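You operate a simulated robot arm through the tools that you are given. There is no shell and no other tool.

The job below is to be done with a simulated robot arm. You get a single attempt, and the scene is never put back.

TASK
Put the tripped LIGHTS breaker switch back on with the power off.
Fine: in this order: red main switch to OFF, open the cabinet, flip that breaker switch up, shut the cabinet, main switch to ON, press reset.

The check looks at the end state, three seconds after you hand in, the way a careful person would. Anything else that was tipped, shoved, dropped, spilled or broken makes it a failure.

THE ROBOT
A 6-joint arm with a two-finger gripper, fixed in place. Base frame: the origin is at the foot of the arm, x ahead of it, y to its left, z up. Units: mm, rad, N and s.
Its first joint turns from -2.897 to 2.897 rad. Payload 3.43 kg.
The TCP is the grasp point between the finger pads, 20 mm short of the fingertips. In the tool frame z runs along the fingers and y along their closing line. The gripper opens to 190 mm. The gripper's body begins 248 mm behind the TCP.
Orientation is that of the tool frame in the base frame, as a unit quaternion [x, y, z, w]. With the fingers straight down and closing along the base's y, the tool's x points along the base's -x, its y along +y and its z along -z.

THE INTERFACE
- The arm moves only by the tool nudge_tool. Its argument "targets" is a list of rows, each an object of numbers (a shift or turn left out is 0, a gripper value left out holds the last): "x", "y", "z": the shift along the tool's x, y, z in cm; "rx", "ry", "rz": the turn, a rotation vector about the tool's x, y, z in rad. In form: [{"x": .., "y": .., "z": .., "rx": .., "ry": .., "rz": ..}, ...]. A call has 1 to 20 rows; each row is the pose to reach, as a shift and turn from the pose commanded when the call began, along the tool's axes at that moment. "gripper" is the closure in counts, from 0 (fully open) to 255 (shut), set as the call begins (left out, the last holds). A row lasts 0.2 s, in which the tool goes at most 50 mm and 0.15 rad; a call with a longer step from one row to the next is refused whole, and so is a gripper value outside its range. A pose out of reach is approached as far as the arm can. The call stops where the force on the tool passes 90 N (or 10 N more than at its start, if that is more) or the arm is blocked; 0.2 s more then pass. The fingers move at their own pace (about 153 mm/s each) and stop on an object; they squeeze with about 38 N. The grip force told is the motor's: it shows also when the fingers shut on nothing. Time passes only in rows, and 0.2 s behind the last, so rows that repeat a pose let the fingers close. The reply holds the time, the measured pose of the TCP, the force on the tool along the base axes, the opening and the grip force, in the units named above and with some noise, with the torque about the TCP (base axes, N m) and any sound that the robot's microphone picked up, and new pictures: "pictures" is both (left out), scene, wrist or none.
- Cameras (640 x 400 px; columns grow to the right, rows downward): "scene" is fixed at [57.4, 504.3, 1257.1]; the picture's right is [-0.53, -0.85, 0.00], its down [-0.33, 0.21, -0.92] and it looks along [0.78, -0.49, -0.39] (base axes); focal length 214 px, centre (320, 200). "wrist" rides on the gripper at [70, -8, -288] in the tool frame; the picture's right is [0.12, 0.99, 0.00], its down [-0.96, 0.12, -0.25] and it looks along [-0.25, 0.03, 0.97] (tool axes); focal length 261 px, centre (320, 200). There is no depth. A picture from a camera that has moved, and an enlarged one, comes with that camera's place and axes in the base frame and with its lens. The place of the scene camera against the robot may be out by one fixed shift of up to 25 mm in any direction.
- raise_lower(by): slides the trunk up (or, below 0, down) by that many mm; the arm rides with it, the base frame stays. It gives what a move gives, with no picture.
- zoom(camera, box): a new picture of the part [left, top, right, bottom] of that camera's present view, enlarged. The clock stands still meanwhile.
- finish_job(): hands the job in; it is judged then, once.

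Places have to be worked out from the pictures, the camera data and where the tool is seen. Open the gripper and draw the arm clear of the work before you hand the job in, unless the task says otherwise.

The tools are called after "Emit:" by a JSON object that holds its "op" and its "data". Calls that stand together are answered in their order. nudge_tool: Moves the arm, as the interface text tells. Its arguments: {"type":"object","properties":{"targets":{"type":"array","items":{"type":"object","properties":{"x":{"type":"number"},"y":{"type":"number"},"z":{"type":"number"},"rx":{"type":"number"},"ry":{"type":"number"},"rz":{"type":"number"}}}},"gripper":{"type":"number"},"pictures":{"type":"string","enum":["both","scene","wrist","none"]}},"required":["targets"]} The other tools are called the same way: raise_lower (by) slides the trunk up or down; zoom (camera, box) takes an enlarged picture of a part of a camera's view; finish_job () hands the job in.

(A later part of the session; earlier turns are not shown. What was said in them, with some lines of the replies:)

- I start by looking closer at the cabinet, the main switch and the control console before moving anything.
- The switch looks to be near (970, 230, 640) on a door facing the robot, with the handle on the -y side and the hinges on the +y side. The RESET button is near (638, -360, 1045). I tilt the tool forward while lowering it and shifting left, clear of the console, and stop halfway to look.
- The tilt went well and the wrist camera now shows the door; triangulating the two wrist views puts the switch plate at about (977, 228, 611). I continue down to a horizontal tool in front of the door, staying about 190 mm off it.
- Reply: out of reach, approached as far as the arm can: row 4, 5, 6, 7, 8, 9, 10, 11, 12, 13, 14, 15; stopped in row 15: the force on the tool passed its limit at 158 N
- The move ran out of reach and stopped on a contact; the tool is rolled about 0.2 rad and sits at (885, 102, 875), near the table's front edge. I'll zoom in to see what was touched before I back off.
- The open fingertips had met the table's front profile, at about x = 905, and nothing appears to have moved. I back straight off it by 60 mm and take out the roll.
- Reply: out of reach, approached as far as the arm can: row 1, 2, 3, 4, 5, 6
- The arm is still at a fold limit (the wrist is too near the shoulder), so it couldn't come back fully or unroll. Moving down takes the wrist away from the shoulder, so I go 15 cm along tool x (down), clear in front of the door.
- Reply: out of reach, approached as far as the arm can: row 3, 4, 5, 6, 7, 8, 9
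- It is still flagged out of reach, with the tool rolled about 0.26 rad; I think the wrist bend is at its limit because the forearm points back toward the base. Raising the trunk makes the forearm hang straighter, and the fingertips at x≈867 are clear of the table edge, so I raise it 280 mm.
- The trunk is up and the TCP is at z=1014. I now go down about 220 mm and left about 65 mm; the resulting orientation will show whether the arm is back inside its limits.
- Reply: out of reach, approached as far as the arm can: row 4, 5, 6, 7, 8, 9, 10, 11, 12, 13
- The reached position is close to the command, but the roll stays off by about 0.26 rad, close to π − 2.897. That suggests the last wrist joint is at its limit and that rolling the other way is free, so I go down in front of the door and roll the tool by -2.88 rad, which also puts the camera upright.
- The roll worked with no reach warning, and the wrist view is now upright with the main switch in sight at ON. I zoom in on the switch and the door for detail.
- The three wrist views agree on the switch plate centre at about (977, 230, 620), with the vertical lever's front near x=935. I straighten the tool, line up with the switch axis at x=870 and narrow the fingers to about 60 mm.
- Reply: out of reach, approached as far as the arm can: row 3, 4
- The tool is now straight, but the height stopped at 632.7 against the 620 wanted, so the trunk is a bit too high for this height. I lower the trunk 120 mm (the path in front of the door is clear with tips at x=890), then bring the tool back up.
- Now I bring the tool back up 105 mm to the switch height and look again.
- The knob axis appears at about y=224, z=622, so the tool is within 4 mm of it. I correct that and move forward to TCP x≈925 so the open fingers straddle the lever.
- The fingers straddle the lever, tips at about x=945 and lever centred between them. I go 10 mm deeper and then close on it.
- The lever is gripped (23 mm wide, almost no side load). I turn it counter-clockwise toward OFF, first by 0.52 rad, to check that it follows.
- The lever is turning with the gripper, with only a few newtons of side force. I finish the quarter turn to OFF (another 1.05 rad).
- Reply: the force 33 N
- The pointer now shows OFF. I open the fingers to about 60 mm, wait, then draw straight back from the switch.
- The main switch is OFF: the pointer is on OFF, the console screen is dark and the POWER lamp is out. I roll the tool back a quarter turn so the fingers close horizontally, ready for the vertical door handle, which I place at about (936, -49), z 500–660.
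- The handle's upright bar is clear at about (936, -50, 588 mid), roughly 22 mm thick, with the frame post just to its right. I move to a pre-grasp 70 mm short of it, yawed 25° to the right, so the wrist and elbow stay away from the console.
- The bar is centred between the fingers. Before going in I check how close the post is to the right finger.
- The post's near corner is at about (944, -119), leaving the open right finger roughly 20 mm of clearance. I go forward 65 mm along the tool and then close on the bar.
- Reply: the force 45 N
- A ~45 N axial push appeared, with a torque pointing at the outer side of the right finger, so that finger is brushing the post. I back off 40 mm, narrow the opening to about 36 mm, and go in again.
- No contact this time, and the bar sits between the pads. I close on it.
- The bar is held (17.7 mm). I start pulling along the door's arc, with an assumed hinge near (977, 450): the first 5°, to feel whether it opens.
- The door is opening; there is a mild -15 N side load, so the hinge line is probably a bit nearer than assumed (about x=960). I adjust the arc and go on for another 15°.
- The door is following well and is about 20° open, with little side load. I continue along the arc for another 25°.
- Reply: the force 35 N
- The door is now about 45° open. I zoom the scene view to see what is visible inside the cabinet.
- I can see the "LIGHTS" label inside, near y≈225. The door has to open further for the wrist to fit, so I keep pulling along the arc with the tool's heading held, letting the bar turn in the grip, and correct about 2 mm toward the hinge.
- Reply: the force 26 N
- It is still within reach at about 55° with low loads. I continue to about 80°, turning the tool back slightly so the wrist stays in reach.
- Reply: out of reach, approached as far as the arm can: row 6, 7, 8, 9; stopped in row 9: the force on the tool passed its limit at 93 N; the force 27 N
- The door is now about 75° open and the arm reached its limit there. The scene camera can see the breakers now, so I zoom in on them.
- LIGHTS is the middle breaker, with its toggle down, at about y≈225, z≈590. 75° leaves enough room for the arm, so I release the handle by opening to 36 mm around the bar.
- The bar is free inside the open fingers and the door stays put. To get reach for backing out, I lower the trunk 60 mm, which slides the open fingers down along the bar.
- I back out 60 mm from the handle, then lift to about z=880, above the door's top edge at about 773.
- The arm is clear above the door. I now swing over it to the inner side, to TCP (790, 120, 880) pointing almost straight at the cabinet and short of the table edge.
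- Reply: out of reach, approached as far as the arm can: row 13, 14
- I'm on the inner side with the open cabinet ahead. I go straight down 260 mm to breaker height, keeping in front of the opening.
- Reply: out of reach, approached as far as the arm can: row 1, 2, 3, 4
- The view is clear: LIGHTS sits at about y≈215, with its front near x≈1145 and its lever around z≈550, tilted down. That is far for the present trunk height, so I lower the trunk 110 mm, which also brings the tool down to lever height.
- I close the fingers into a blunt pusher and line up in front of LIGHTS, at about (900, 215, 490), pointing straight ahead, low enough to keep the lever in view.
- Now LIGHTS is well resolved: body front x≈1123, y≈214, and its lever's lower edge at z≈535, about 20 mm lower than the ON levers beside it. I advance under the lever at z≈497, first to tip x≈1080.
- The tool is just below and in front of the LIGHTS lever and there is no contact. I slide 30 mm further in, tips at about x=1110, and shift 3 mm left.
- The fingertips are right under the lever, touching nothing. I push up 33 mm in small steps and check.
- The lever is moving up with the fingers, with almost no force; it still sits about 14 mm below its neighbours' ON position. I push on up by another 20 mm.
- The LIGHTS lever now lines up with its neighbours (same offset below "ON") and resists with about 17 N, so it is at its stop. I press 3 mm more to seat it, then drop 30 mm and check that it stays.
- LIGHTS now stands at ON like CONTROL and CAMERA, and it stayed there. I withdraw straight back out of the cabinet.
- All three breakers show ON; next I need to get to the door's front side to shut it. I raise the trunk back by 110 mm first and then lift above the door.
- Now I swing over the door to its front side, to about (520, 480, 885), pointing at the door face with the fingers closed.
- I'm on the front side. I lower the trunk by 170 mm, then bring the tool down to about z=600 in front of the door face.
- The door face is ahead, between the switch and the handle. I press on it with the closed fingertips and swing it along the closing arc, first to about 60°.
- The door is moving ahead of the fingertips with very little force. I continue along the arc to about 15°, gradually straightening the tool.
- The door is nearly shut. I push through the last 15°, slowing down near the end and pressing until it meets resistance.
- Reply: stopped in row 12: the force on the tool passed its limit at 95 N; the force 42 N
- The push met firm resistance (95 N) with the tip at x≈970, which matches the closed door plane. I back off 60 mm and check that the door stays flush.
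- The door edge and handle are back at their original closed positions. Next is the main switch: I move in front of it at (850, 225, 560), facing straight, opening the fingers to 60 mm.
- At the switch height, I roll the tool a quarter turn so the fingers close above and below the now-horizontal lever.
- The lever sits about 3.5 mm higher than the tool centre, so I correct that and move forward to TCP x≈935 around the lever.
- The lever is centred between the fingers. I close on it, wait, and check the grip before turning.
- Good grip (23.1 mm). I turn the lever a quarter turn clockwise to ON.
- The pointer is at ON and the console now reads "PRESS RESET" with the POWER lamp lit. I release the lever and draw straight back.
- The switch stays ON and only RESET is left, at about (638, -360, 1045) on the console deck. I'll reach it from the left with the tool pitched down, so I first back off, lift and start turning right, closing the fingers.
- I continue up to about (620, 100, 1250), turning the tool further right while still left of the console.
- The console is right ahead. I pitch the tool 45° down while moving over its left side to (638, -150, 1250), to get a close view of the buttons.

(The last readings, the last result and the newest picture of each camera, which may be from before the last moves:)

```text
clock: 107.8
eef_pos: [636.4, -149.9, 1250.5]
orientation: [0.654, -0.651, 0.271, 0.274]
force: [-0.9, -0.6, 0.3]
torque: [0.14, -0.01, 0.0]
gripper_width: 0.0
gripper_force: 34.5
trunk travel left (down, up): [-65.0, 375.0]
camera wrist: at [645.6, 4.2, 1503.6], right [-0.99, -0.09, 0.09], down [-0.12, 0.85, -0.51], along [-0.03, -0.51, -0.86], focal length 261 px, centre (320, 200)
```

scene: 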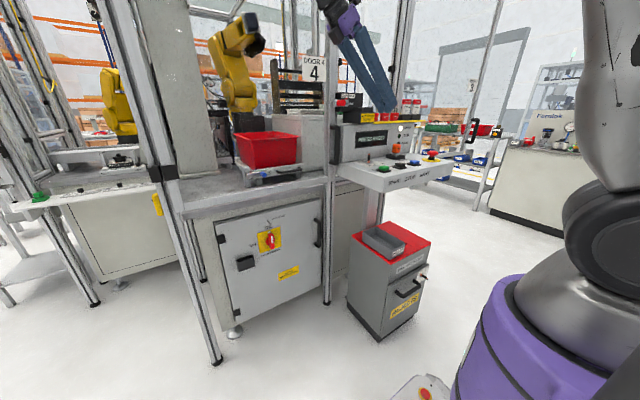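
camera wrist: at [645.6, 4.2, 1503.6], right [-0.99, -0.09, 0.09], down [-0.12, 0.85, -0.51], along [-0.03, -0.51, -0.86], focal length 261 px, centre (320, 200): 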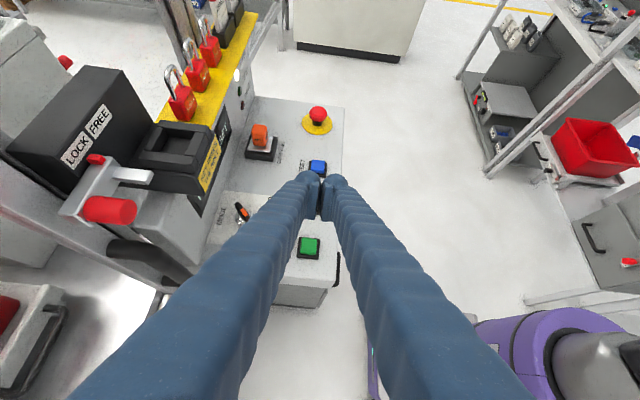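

The buttons are clearly in view: blue RESET is at about (644, -350), just past the fingertips. I zoom in for its exact place.

Emit:
{"op": "zoom", "data": {"camera": "wrist", "box": [230, 80, 390, 280]}}

Emit:
{"op": "zoom", "data": {"camera": "scene", "box": [330, 60, 470, 200]}}

```text
2.00 times, centred on (310, 180) of wrist
camera zoom: at [645.6, 4.2, 1503.6], right [-0.99, -0.09, 0.09], down [-0.12, 0.85, -0.51], along [-0.03, -0.51, -0.86], focal length 521 px, centre (340, 240)
```

zoom: 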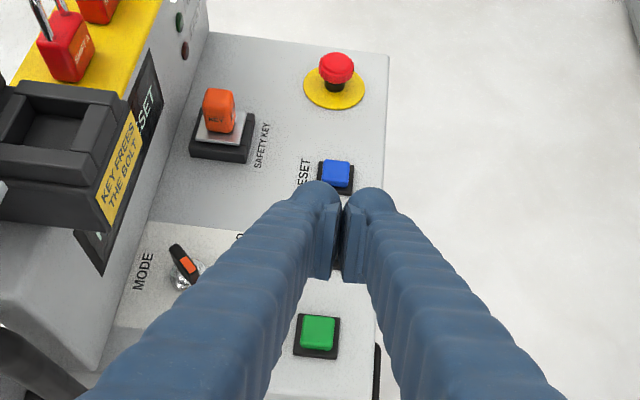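

```text
2.86 times, centred on (400, 130) of scene
camera zoom: at [57.4, 504.3, 1257.1], right [-0.53, -0.85, 0.0], down [-0.33, 0.21, -0.92], along [0.78, -0.49, -0.39], focal length 613 px, centre (91, 400)
```

zoom: 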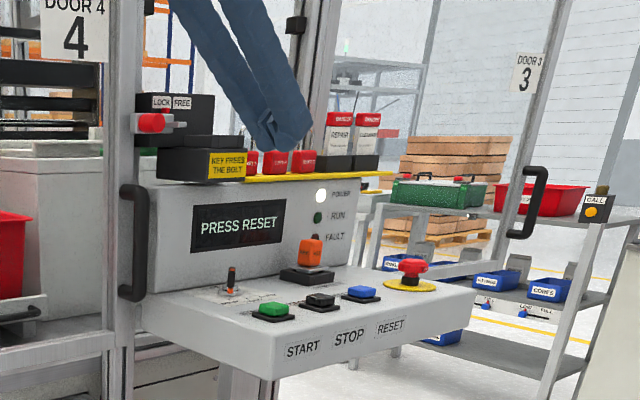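

Triangulating this view with the first one puts RESET's top at about (641, -376, 1017). I move so the lowest edge of the closed fingertips is straight above it, with about 75 mm to spare.

Emit:
{"op": "nudge_tool", "data": {"targets": [{"x": 0.83, "y": -0.06, "z": 3.16}, {"x": 1.66, "y": -0.12, "z": 6.31}, {"x": 2.48, "y": -0.18, "z": 9.47}, {"x": 3.31, "y": -0.25, "z": 12.63}, {"x": 4.14, "y": -0.31, "z": 15.78}, {"x": 4.97, "y": -0.37, "z": 18.94}, {"x": 5.79, "y": -0.43, "z": 22.1}, {"x": 6.62, "y": -0.49, "z": 25.25}, {"x": 6.62, "y": -0.49, "z": 25.25}]}}

Emit:
{"op": "zoom", "data": {"camera": "wrist", "box": [240, 100, 400, 260]}}

Emit:
{"op": "zoom", "data": {"camera": "scene", "box": [340, 80, 460, 190]}}

```text
clock: 109.8
eef_pos: [641.1, -375.6, 1119.2]
orientation: [0.654, -0.652, 0.27, 0.274]
force: [0.5, -0.6, -1.2]
torque: [0.05, 0.01, -0.02]
gripper_width: 0.0
gripper_force: 34.2
trunk travel left (down, up): [-65.0, 375.0]
camera wrist: at [650.2, -221.6, 1372.8], right [-0.99, -0.08, 0.09], down [-0.12, 0.85, -0.51], along [-0.03, -0.51, -0.86], focal length 261 px, centre (320, 200)
```

scene: 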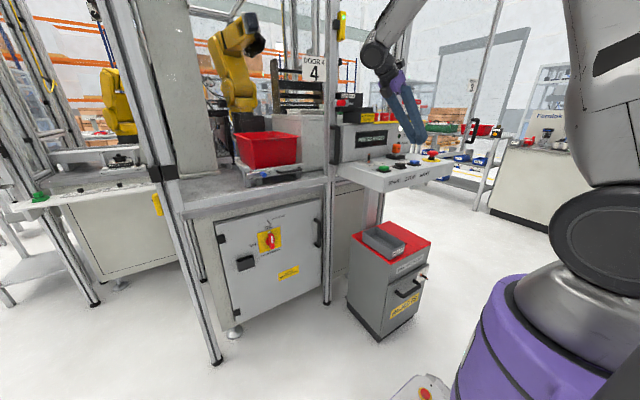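
wrist: 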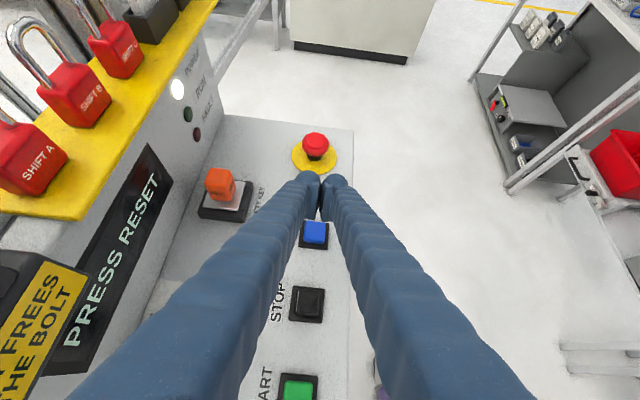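

```text
2.50 times, centred on (320, 180) of wrist
camera zoom: at [650.2, -221.6, 1372.8], right [-0.99, -0.08, 0.09], down [-0.12, 0.85, -0.51], along [-0.03, -0.51, -0.86], focal length 652 px, centre (320, 250)
```

zoom: 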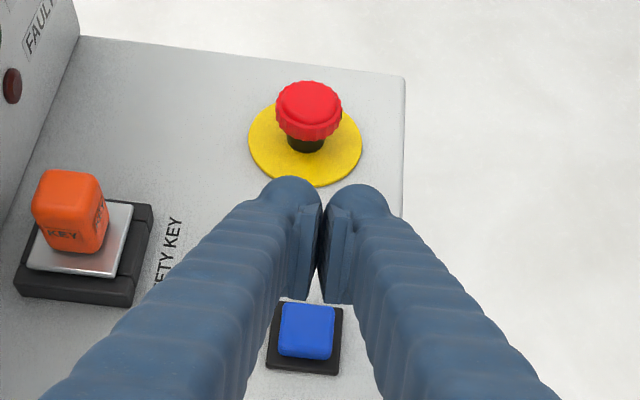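

```text
3.64 times, centred on (400, 135) of scene
camera zoom: at [57.4, 504.3, 1257.1], right [-0.53, -0.85, 0.0], down [-0.33, 0.21, -0.92], along [0.78, -0.49, -0.39], focal length 780 px, centre (29, 436)
```

zoom: 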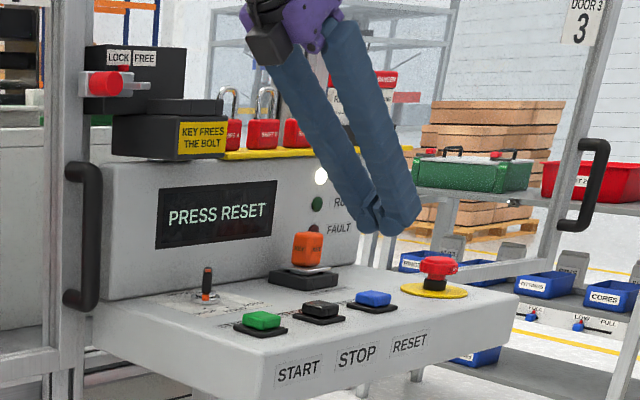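

From two close views RESET's top is at (641, -378, 1014). I shift 3.5 mm and come straight down until about 10 mm above it.

Emit:
{"op": "nudge_tool", "data": {"targets": [{"x": -1.0, "z": 1.3}, {"x": -2.1, "z": 2.5}, {"x": -3.3, "z": 3.7}, {"x": -4.44, "z": 4.89}, {"x": -4.44, "z": 4.89}]}}

Emit:
{"op": "zoom", "data": {"camera": "wrist", "box": [240, 100, 400, 260]}}

Emit:
{"op": "zoom", "data": {"camera": "scene", "box": [350, 100, 460, 190]}}

```text
clock: 111.0
eef_pos: [640.8, -378.7, 1054.0]
orientation: [0.654, -0.652, 0.269, 0.274]
force: [-0.1, -0.8, 0.7]
torque: [0.02, 0.0, 0.02]
gripper_width: 0.1
gripper_force: 34.3
trunk travel left (down, up): [-65.0, 375.0]
camera wrist: at [650.2, -223.7, 1307.7], right [-0.99, -0.08, 0.09], down [-0.12, 0.85, -0.51], along [-0.03, -0.52, -0.86], focal length 261 px, centre (320, 200)
```

scene: 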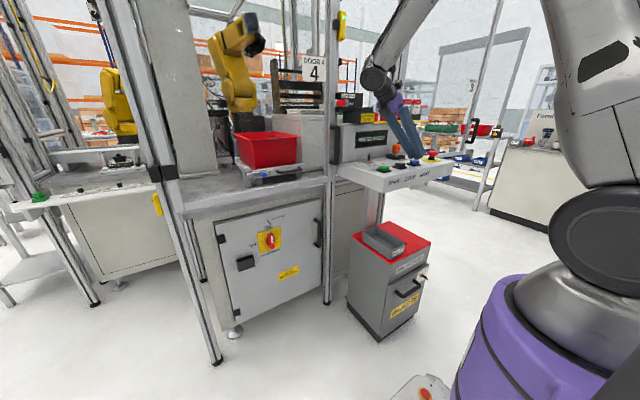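
wrist: 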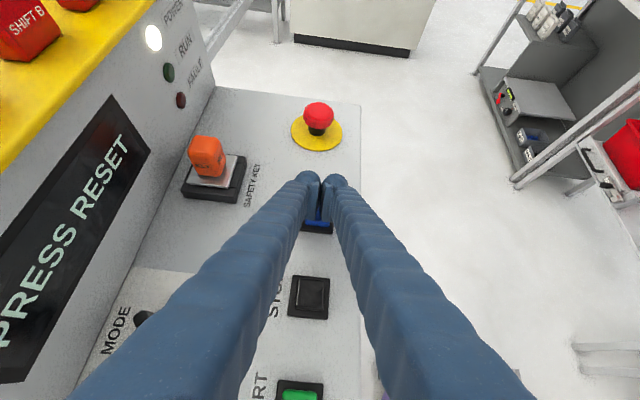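

```text
2.50 times, centred on (320, 180) of wrist
camera zoom: at [650.2, -223.7, 1307.7], right [-0.99, -0.08, 0.09], down [-0.12, 0.85, -0.51], along [-0.03, -0.52, -0.86], focal length 652 px, centre (320, 250)
```

zoom: 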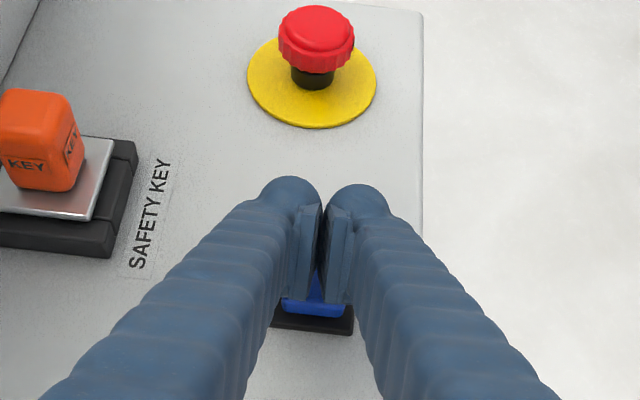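

```text
4.44 times, centred on (405, 145) of scene
camera zoom: at [57.4, 504.3, 1257.1], right [-0.53, -0.85, 0.0], down [-0.33, 0.21, -0.92], along [0.78, -0.49, -0.39], focal length 953 px, centre (-58, 444)
```

zoom: 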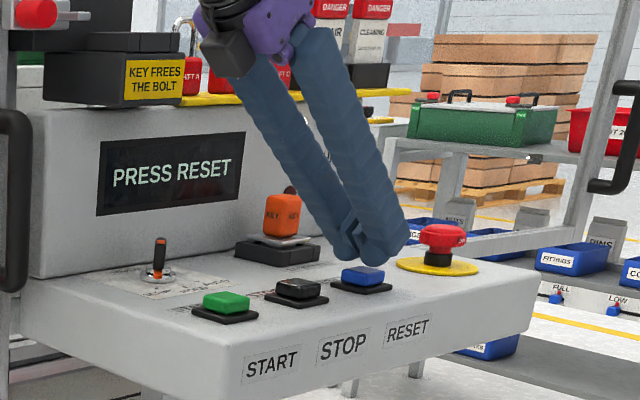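

The fingertip edge is just above the blue button. I press down slowly, up to 15 mm, watching the force and the display.

Emit:
{"op": "nudge_tool", "data": {"targets": [{"x": -0.21, "z": 0.21}, {"x": -0.43, "z": 0.42}, {"x": -0.64, "z": 0.63}, {"x": -0.78, "z": 0.77}, {"x": -0.92, "z": 0.91}, {"x": -1.07, "z": 1.05}, {"x": -1.07, "z": 1.05}]}}

Emit:
{"op": "zoom", "data": {"camera": "scene", "box": [350, 100, 460, 190]}}

```text
clock: 112.6
eef_pos: [641.8, -377.0, 1041.2]
orientation: [0.654, -0.652, 0.271, 0.273]
force: [1.3, -2.1, 8.8]
torque: [0.01, -0.04, -0.03]
gripper_width: 5.8
gripper_force: 33.6
trunk travel left (down, up): [-65.0, 375.0]
heard: click
camera wrist: at [649.8, -222.9, 1293.4], right [-0.99, -0.08, 0.09], down [-0.12, 0.85, -0.51], along [-0.03, -0.52, -0.86], focal length 261 px, centre (320, 200)
```

scene: 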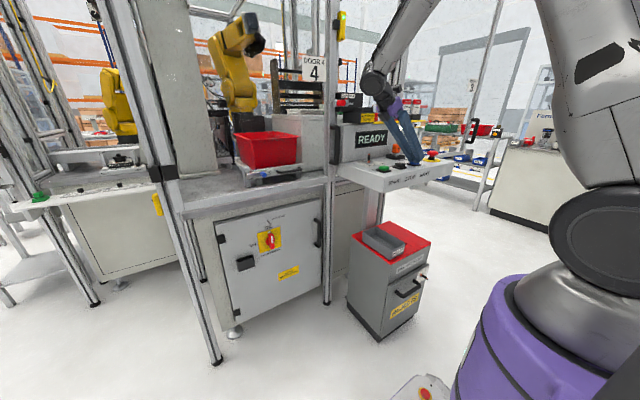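
wrist: 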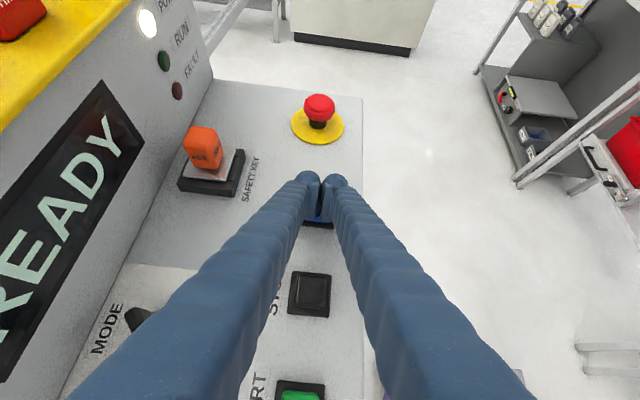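

```text
4.44 times, centred on (405, 145) of scene
camera zoom: at [57.4, 504.3, 1257.1], right [-0.53, -0.85, 0.0], down [-0.33, 0.21, -0.92], along [0.78, -0.49, -0.39], focal length 953 px, centre (-58, 444)
```

zoom: 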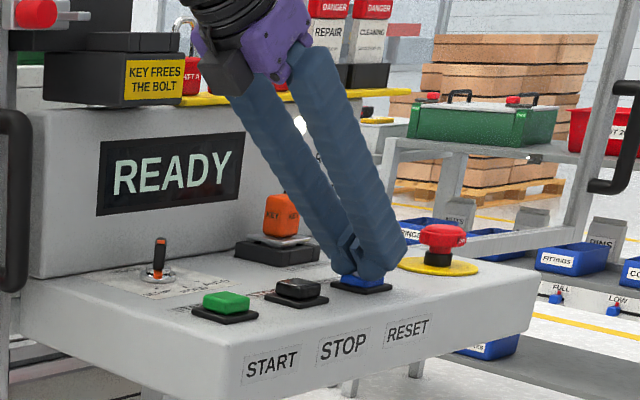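

A click was heard and the display reads "READY" again. I lift straight up off the button, then draw back to the left of the console.

Emit:
{"op": "nudge_tool", "data": {"targets": [{"x": 1.07, "z": -1.05}, {"x": 2.84, "z": -2.81}, {"x": 4.98, "z": -4.92}, {"x": 7.11, "z": -7.03}, {"x": 7.11, "z": -10.0}, {"x": 7.11, "z": -14.0}, {"x": 7.11, "z": -18.0}, {"x": 7.11, "z": -22.0}, {"x": 7.11, "z": -26.0}, {"x": 7.11, "z": -30.0}, {"x": 7.11, "z": -30.0}]}}

Emit:
{"op": "zoom", "data": {"camera": "scene", "box": [320, 80, 480, 200]}}

Emit:
{"op": "zoom", "data": {"camera": "scene", "box": [190, 180, 350, 350]}}

```text
clock: 115.0
eef_pos: [641.6, -212.3, 1302.2]
orientation: [0.653, -0.651, 0.271, 0.275]
force: [-0.2, 0.2, -0.2]
torque: [-0.05, -0.01, 0.03]
gripper_width: 0.0
gripper_force: 34.2
trunk travel left (down, up): [-65.0, 375.0]
camera wrist: at [650.8, -57.8, 1555.3], right [-0.99, -0.08, 0.09], down [-0.12, 0.85, -0.51], along [-0.03, -0.52, -0.86], focal length 261 px, centre (320, 200)
```

scene: 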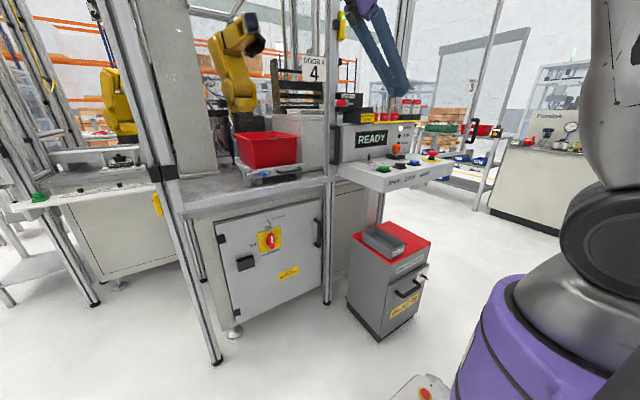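
wrist: 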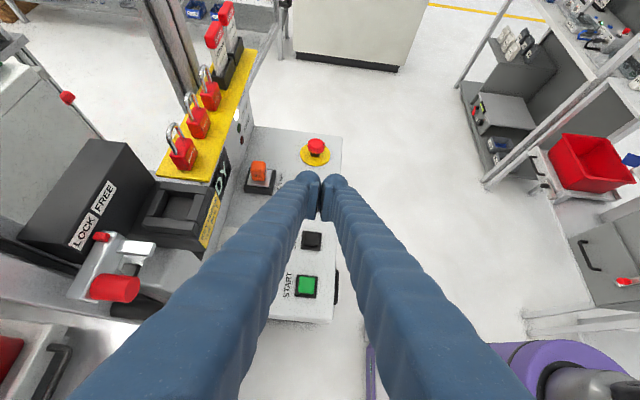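

```text
3.33 times, centred on (400, 140) of scene
camera zoom: at [57.4, 504.3, 1257.1], right [-0.53, -0.85, 0.0], down [-0.33, 0.21, -0.92], along [0.78, -0.49, -0.39], focal length 715 px, centre (53, 400)
```

zoom: 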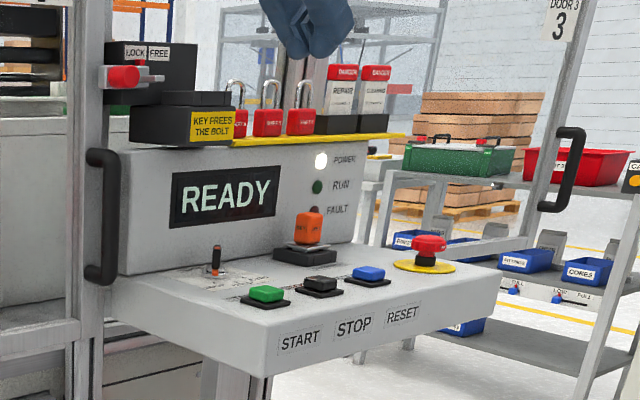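

```text
2.35 times, centred on (270, 265) of scene
camera zoom: at [57.4, 504.3, 1257.1], right [-0.53, -0.85, 0.0], down [-0.33, 0.21, -0.92], along [0.78, -0.49, -0.39], focal length 505 px, centre (438, 47)
```

zoom: 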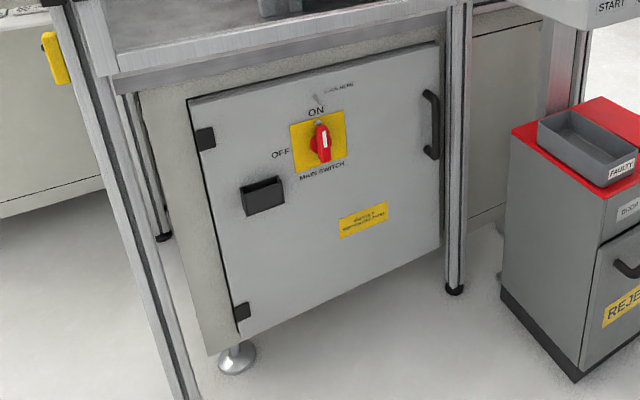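

Everything matches: the door is flush, the switch is at ON, the display reads READY, and nothing else has moved. I draw the arm further clear to the left and open the gripper.

Emit:
{"op": "nudge_tool", "data": {"targets": [{"x": -1.9, "z": -2.75}, {"x": -3.75, "z": -5.5}, {"x": -5.6, "z": -8.25}, {"x": -7.5, "z": -11.0}, {"x": -9.4, "z": -13.75}, {"x": -11.25, "z": -16.5}, {"x": -13.1, "z": -19.25}, {"x": -15.0, "z": -22.0}, {"x": -15.0, "z": -22.0}]}}

Emit:
{"op": "nudge_tool", "data": {"targets": [{"z": 0}, {"z": 0}, {"z": 0}, {"z": 0}, {"z": 0}], "gripper": 0}}

Emit:
{"op": "zoom", "data": {"camera": "scene", "box": [190, 60, 480, 350]}}

```text
clock: 117.0
eef_pos: [644.1, 48.7, 1349.6]
orientation: [0.653, -0.652, 0.27, 0.274]
force: [0.0, 0.5, 0.3]
torque: [-0.13, 0.0, 0.01]
gripper_width: 0.1
gripper_force: 34.3
trunk travel left (down, up): [-65.0, 375.0]
camera wrist: at [653.1, 202.7, 1601.7], right [-0.99, -0.08, 0.09], down [-0.12, 0.85, -0.51], along [-0.03, -0.52, -0.86], focal length 261 px, centre (320, 200)
```

scene: 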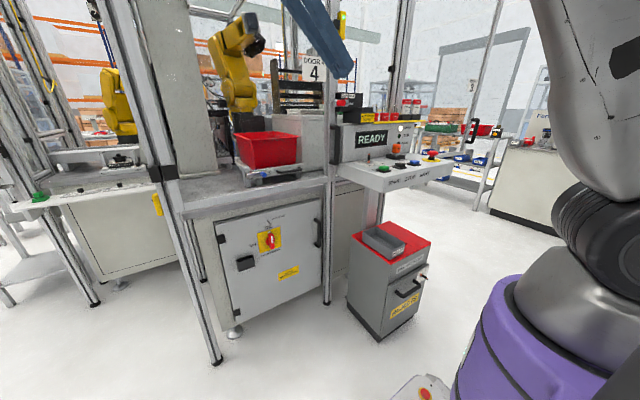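
wrist: 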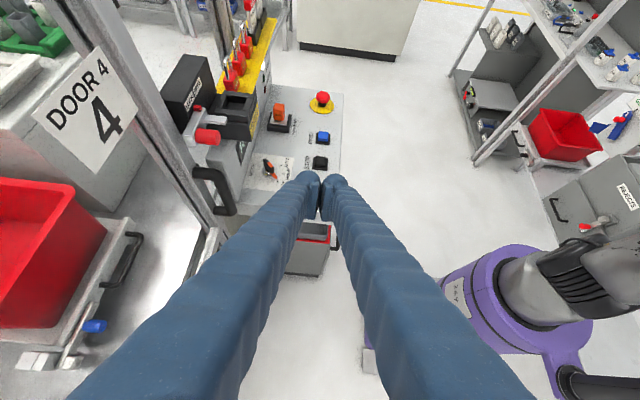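

```text
clock: 118.2
eef_pos: [644.5, 46.8, 1347.8]
orientation: [0.654, -0.651, 0.271, 0.274]
force: [-1.0, -0.6, 0.7]
torque: [0.0, -0.01, 0.02]
gripper_width: 190.1
gripper_force: 0.1
trunk travel left (down, up): [-65.0, 375.0]
camera wrist: at [653.3, 201.5, 1601.6], right [-0.99, -0.08, 0.09], down [-0.12, 0.85, -0.51], along [-0.03, -0.52, -0.86], focal length 261 px, centre (320, 200)
```

scene: 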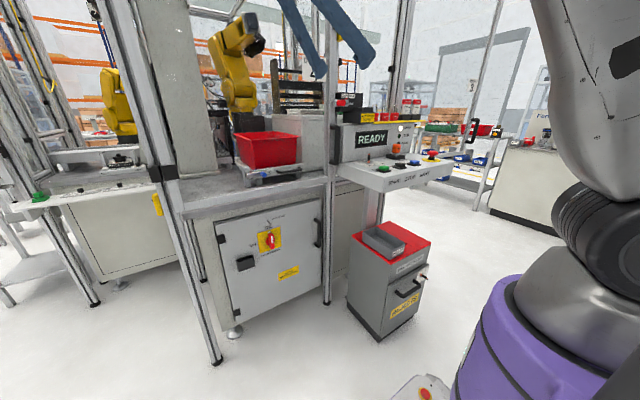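
wrist: 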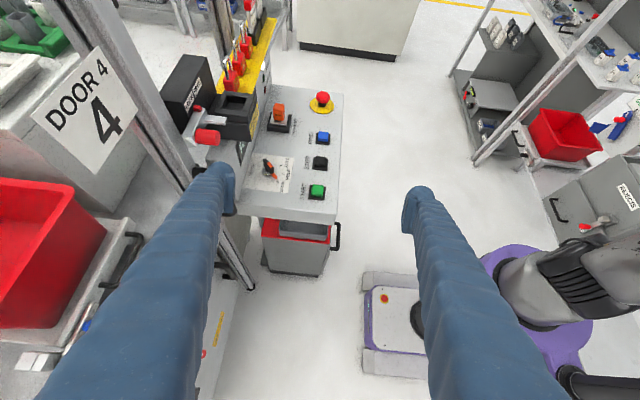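

```text
1.38 times, centred on (335, 205) of scene
camera zoom: at [57.4, 504.3, 1257.1], right [-0.53, -0.85, 0.0], down [-0.33, 0.21, -0.92], along [0.78, -0.49, -0.39], focal length 296 px, centre (299, 193)
```

zoom: 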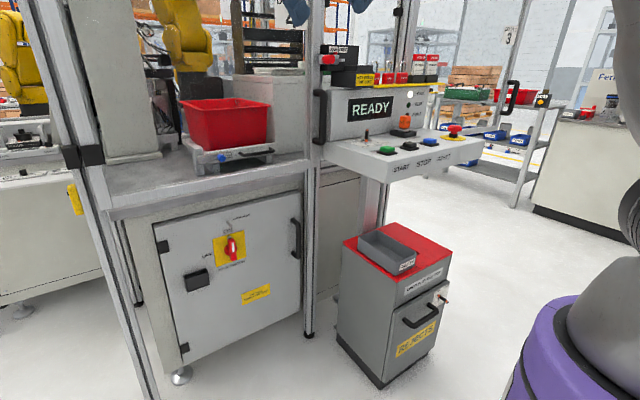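

The LIGHTS breaker is up, the cabinet is shut, the main switch is ON, and the display reads READY after the reset. The arm is clear with the gripper open and nothing else looks disturbed, so I hand in the job.

Emit:
{"op": "finish_job", "data": {}}

```text
The job is handed in.
```

The LIGHTS breaker is back on, and I handed the job in. I don't have the check's verdict.

I followed your order:

1. **Main switch OFF:** I turned the red lever to OFF. The console screen and POWER lamp went dark.
2. **Cabinet opened:** I pulled the door to about 75°.
3. **LIGHTS up:** I pushed its lever up with the closed fingers. It stayed in line with CONTROL and CAMERA, both ON.
4. **Cabinet shut:** I pushed the door closed. It sits where it was at the start.
5. **Main switch ON:** The console lit up and showed "PRESS RESET".
6. **Reset pressed:** There was a click and the screen changed to "READY".

- **Bumps on the way:** An early move ran out of reach and the open fingertips hit the table's front edge, peaking at 158 N. While lining up on the door handle, a finger pressed against the frame post at about 45 N. I saw no damage or shift from either.
- **Door moved:** As I backed out of the cabinet, the door swung slightly further open, probably brushed by the arm. It still closed normally.

At hand-in the arm was clear of the work, the gripper was open, and nothing else in the final pictures looked moved.
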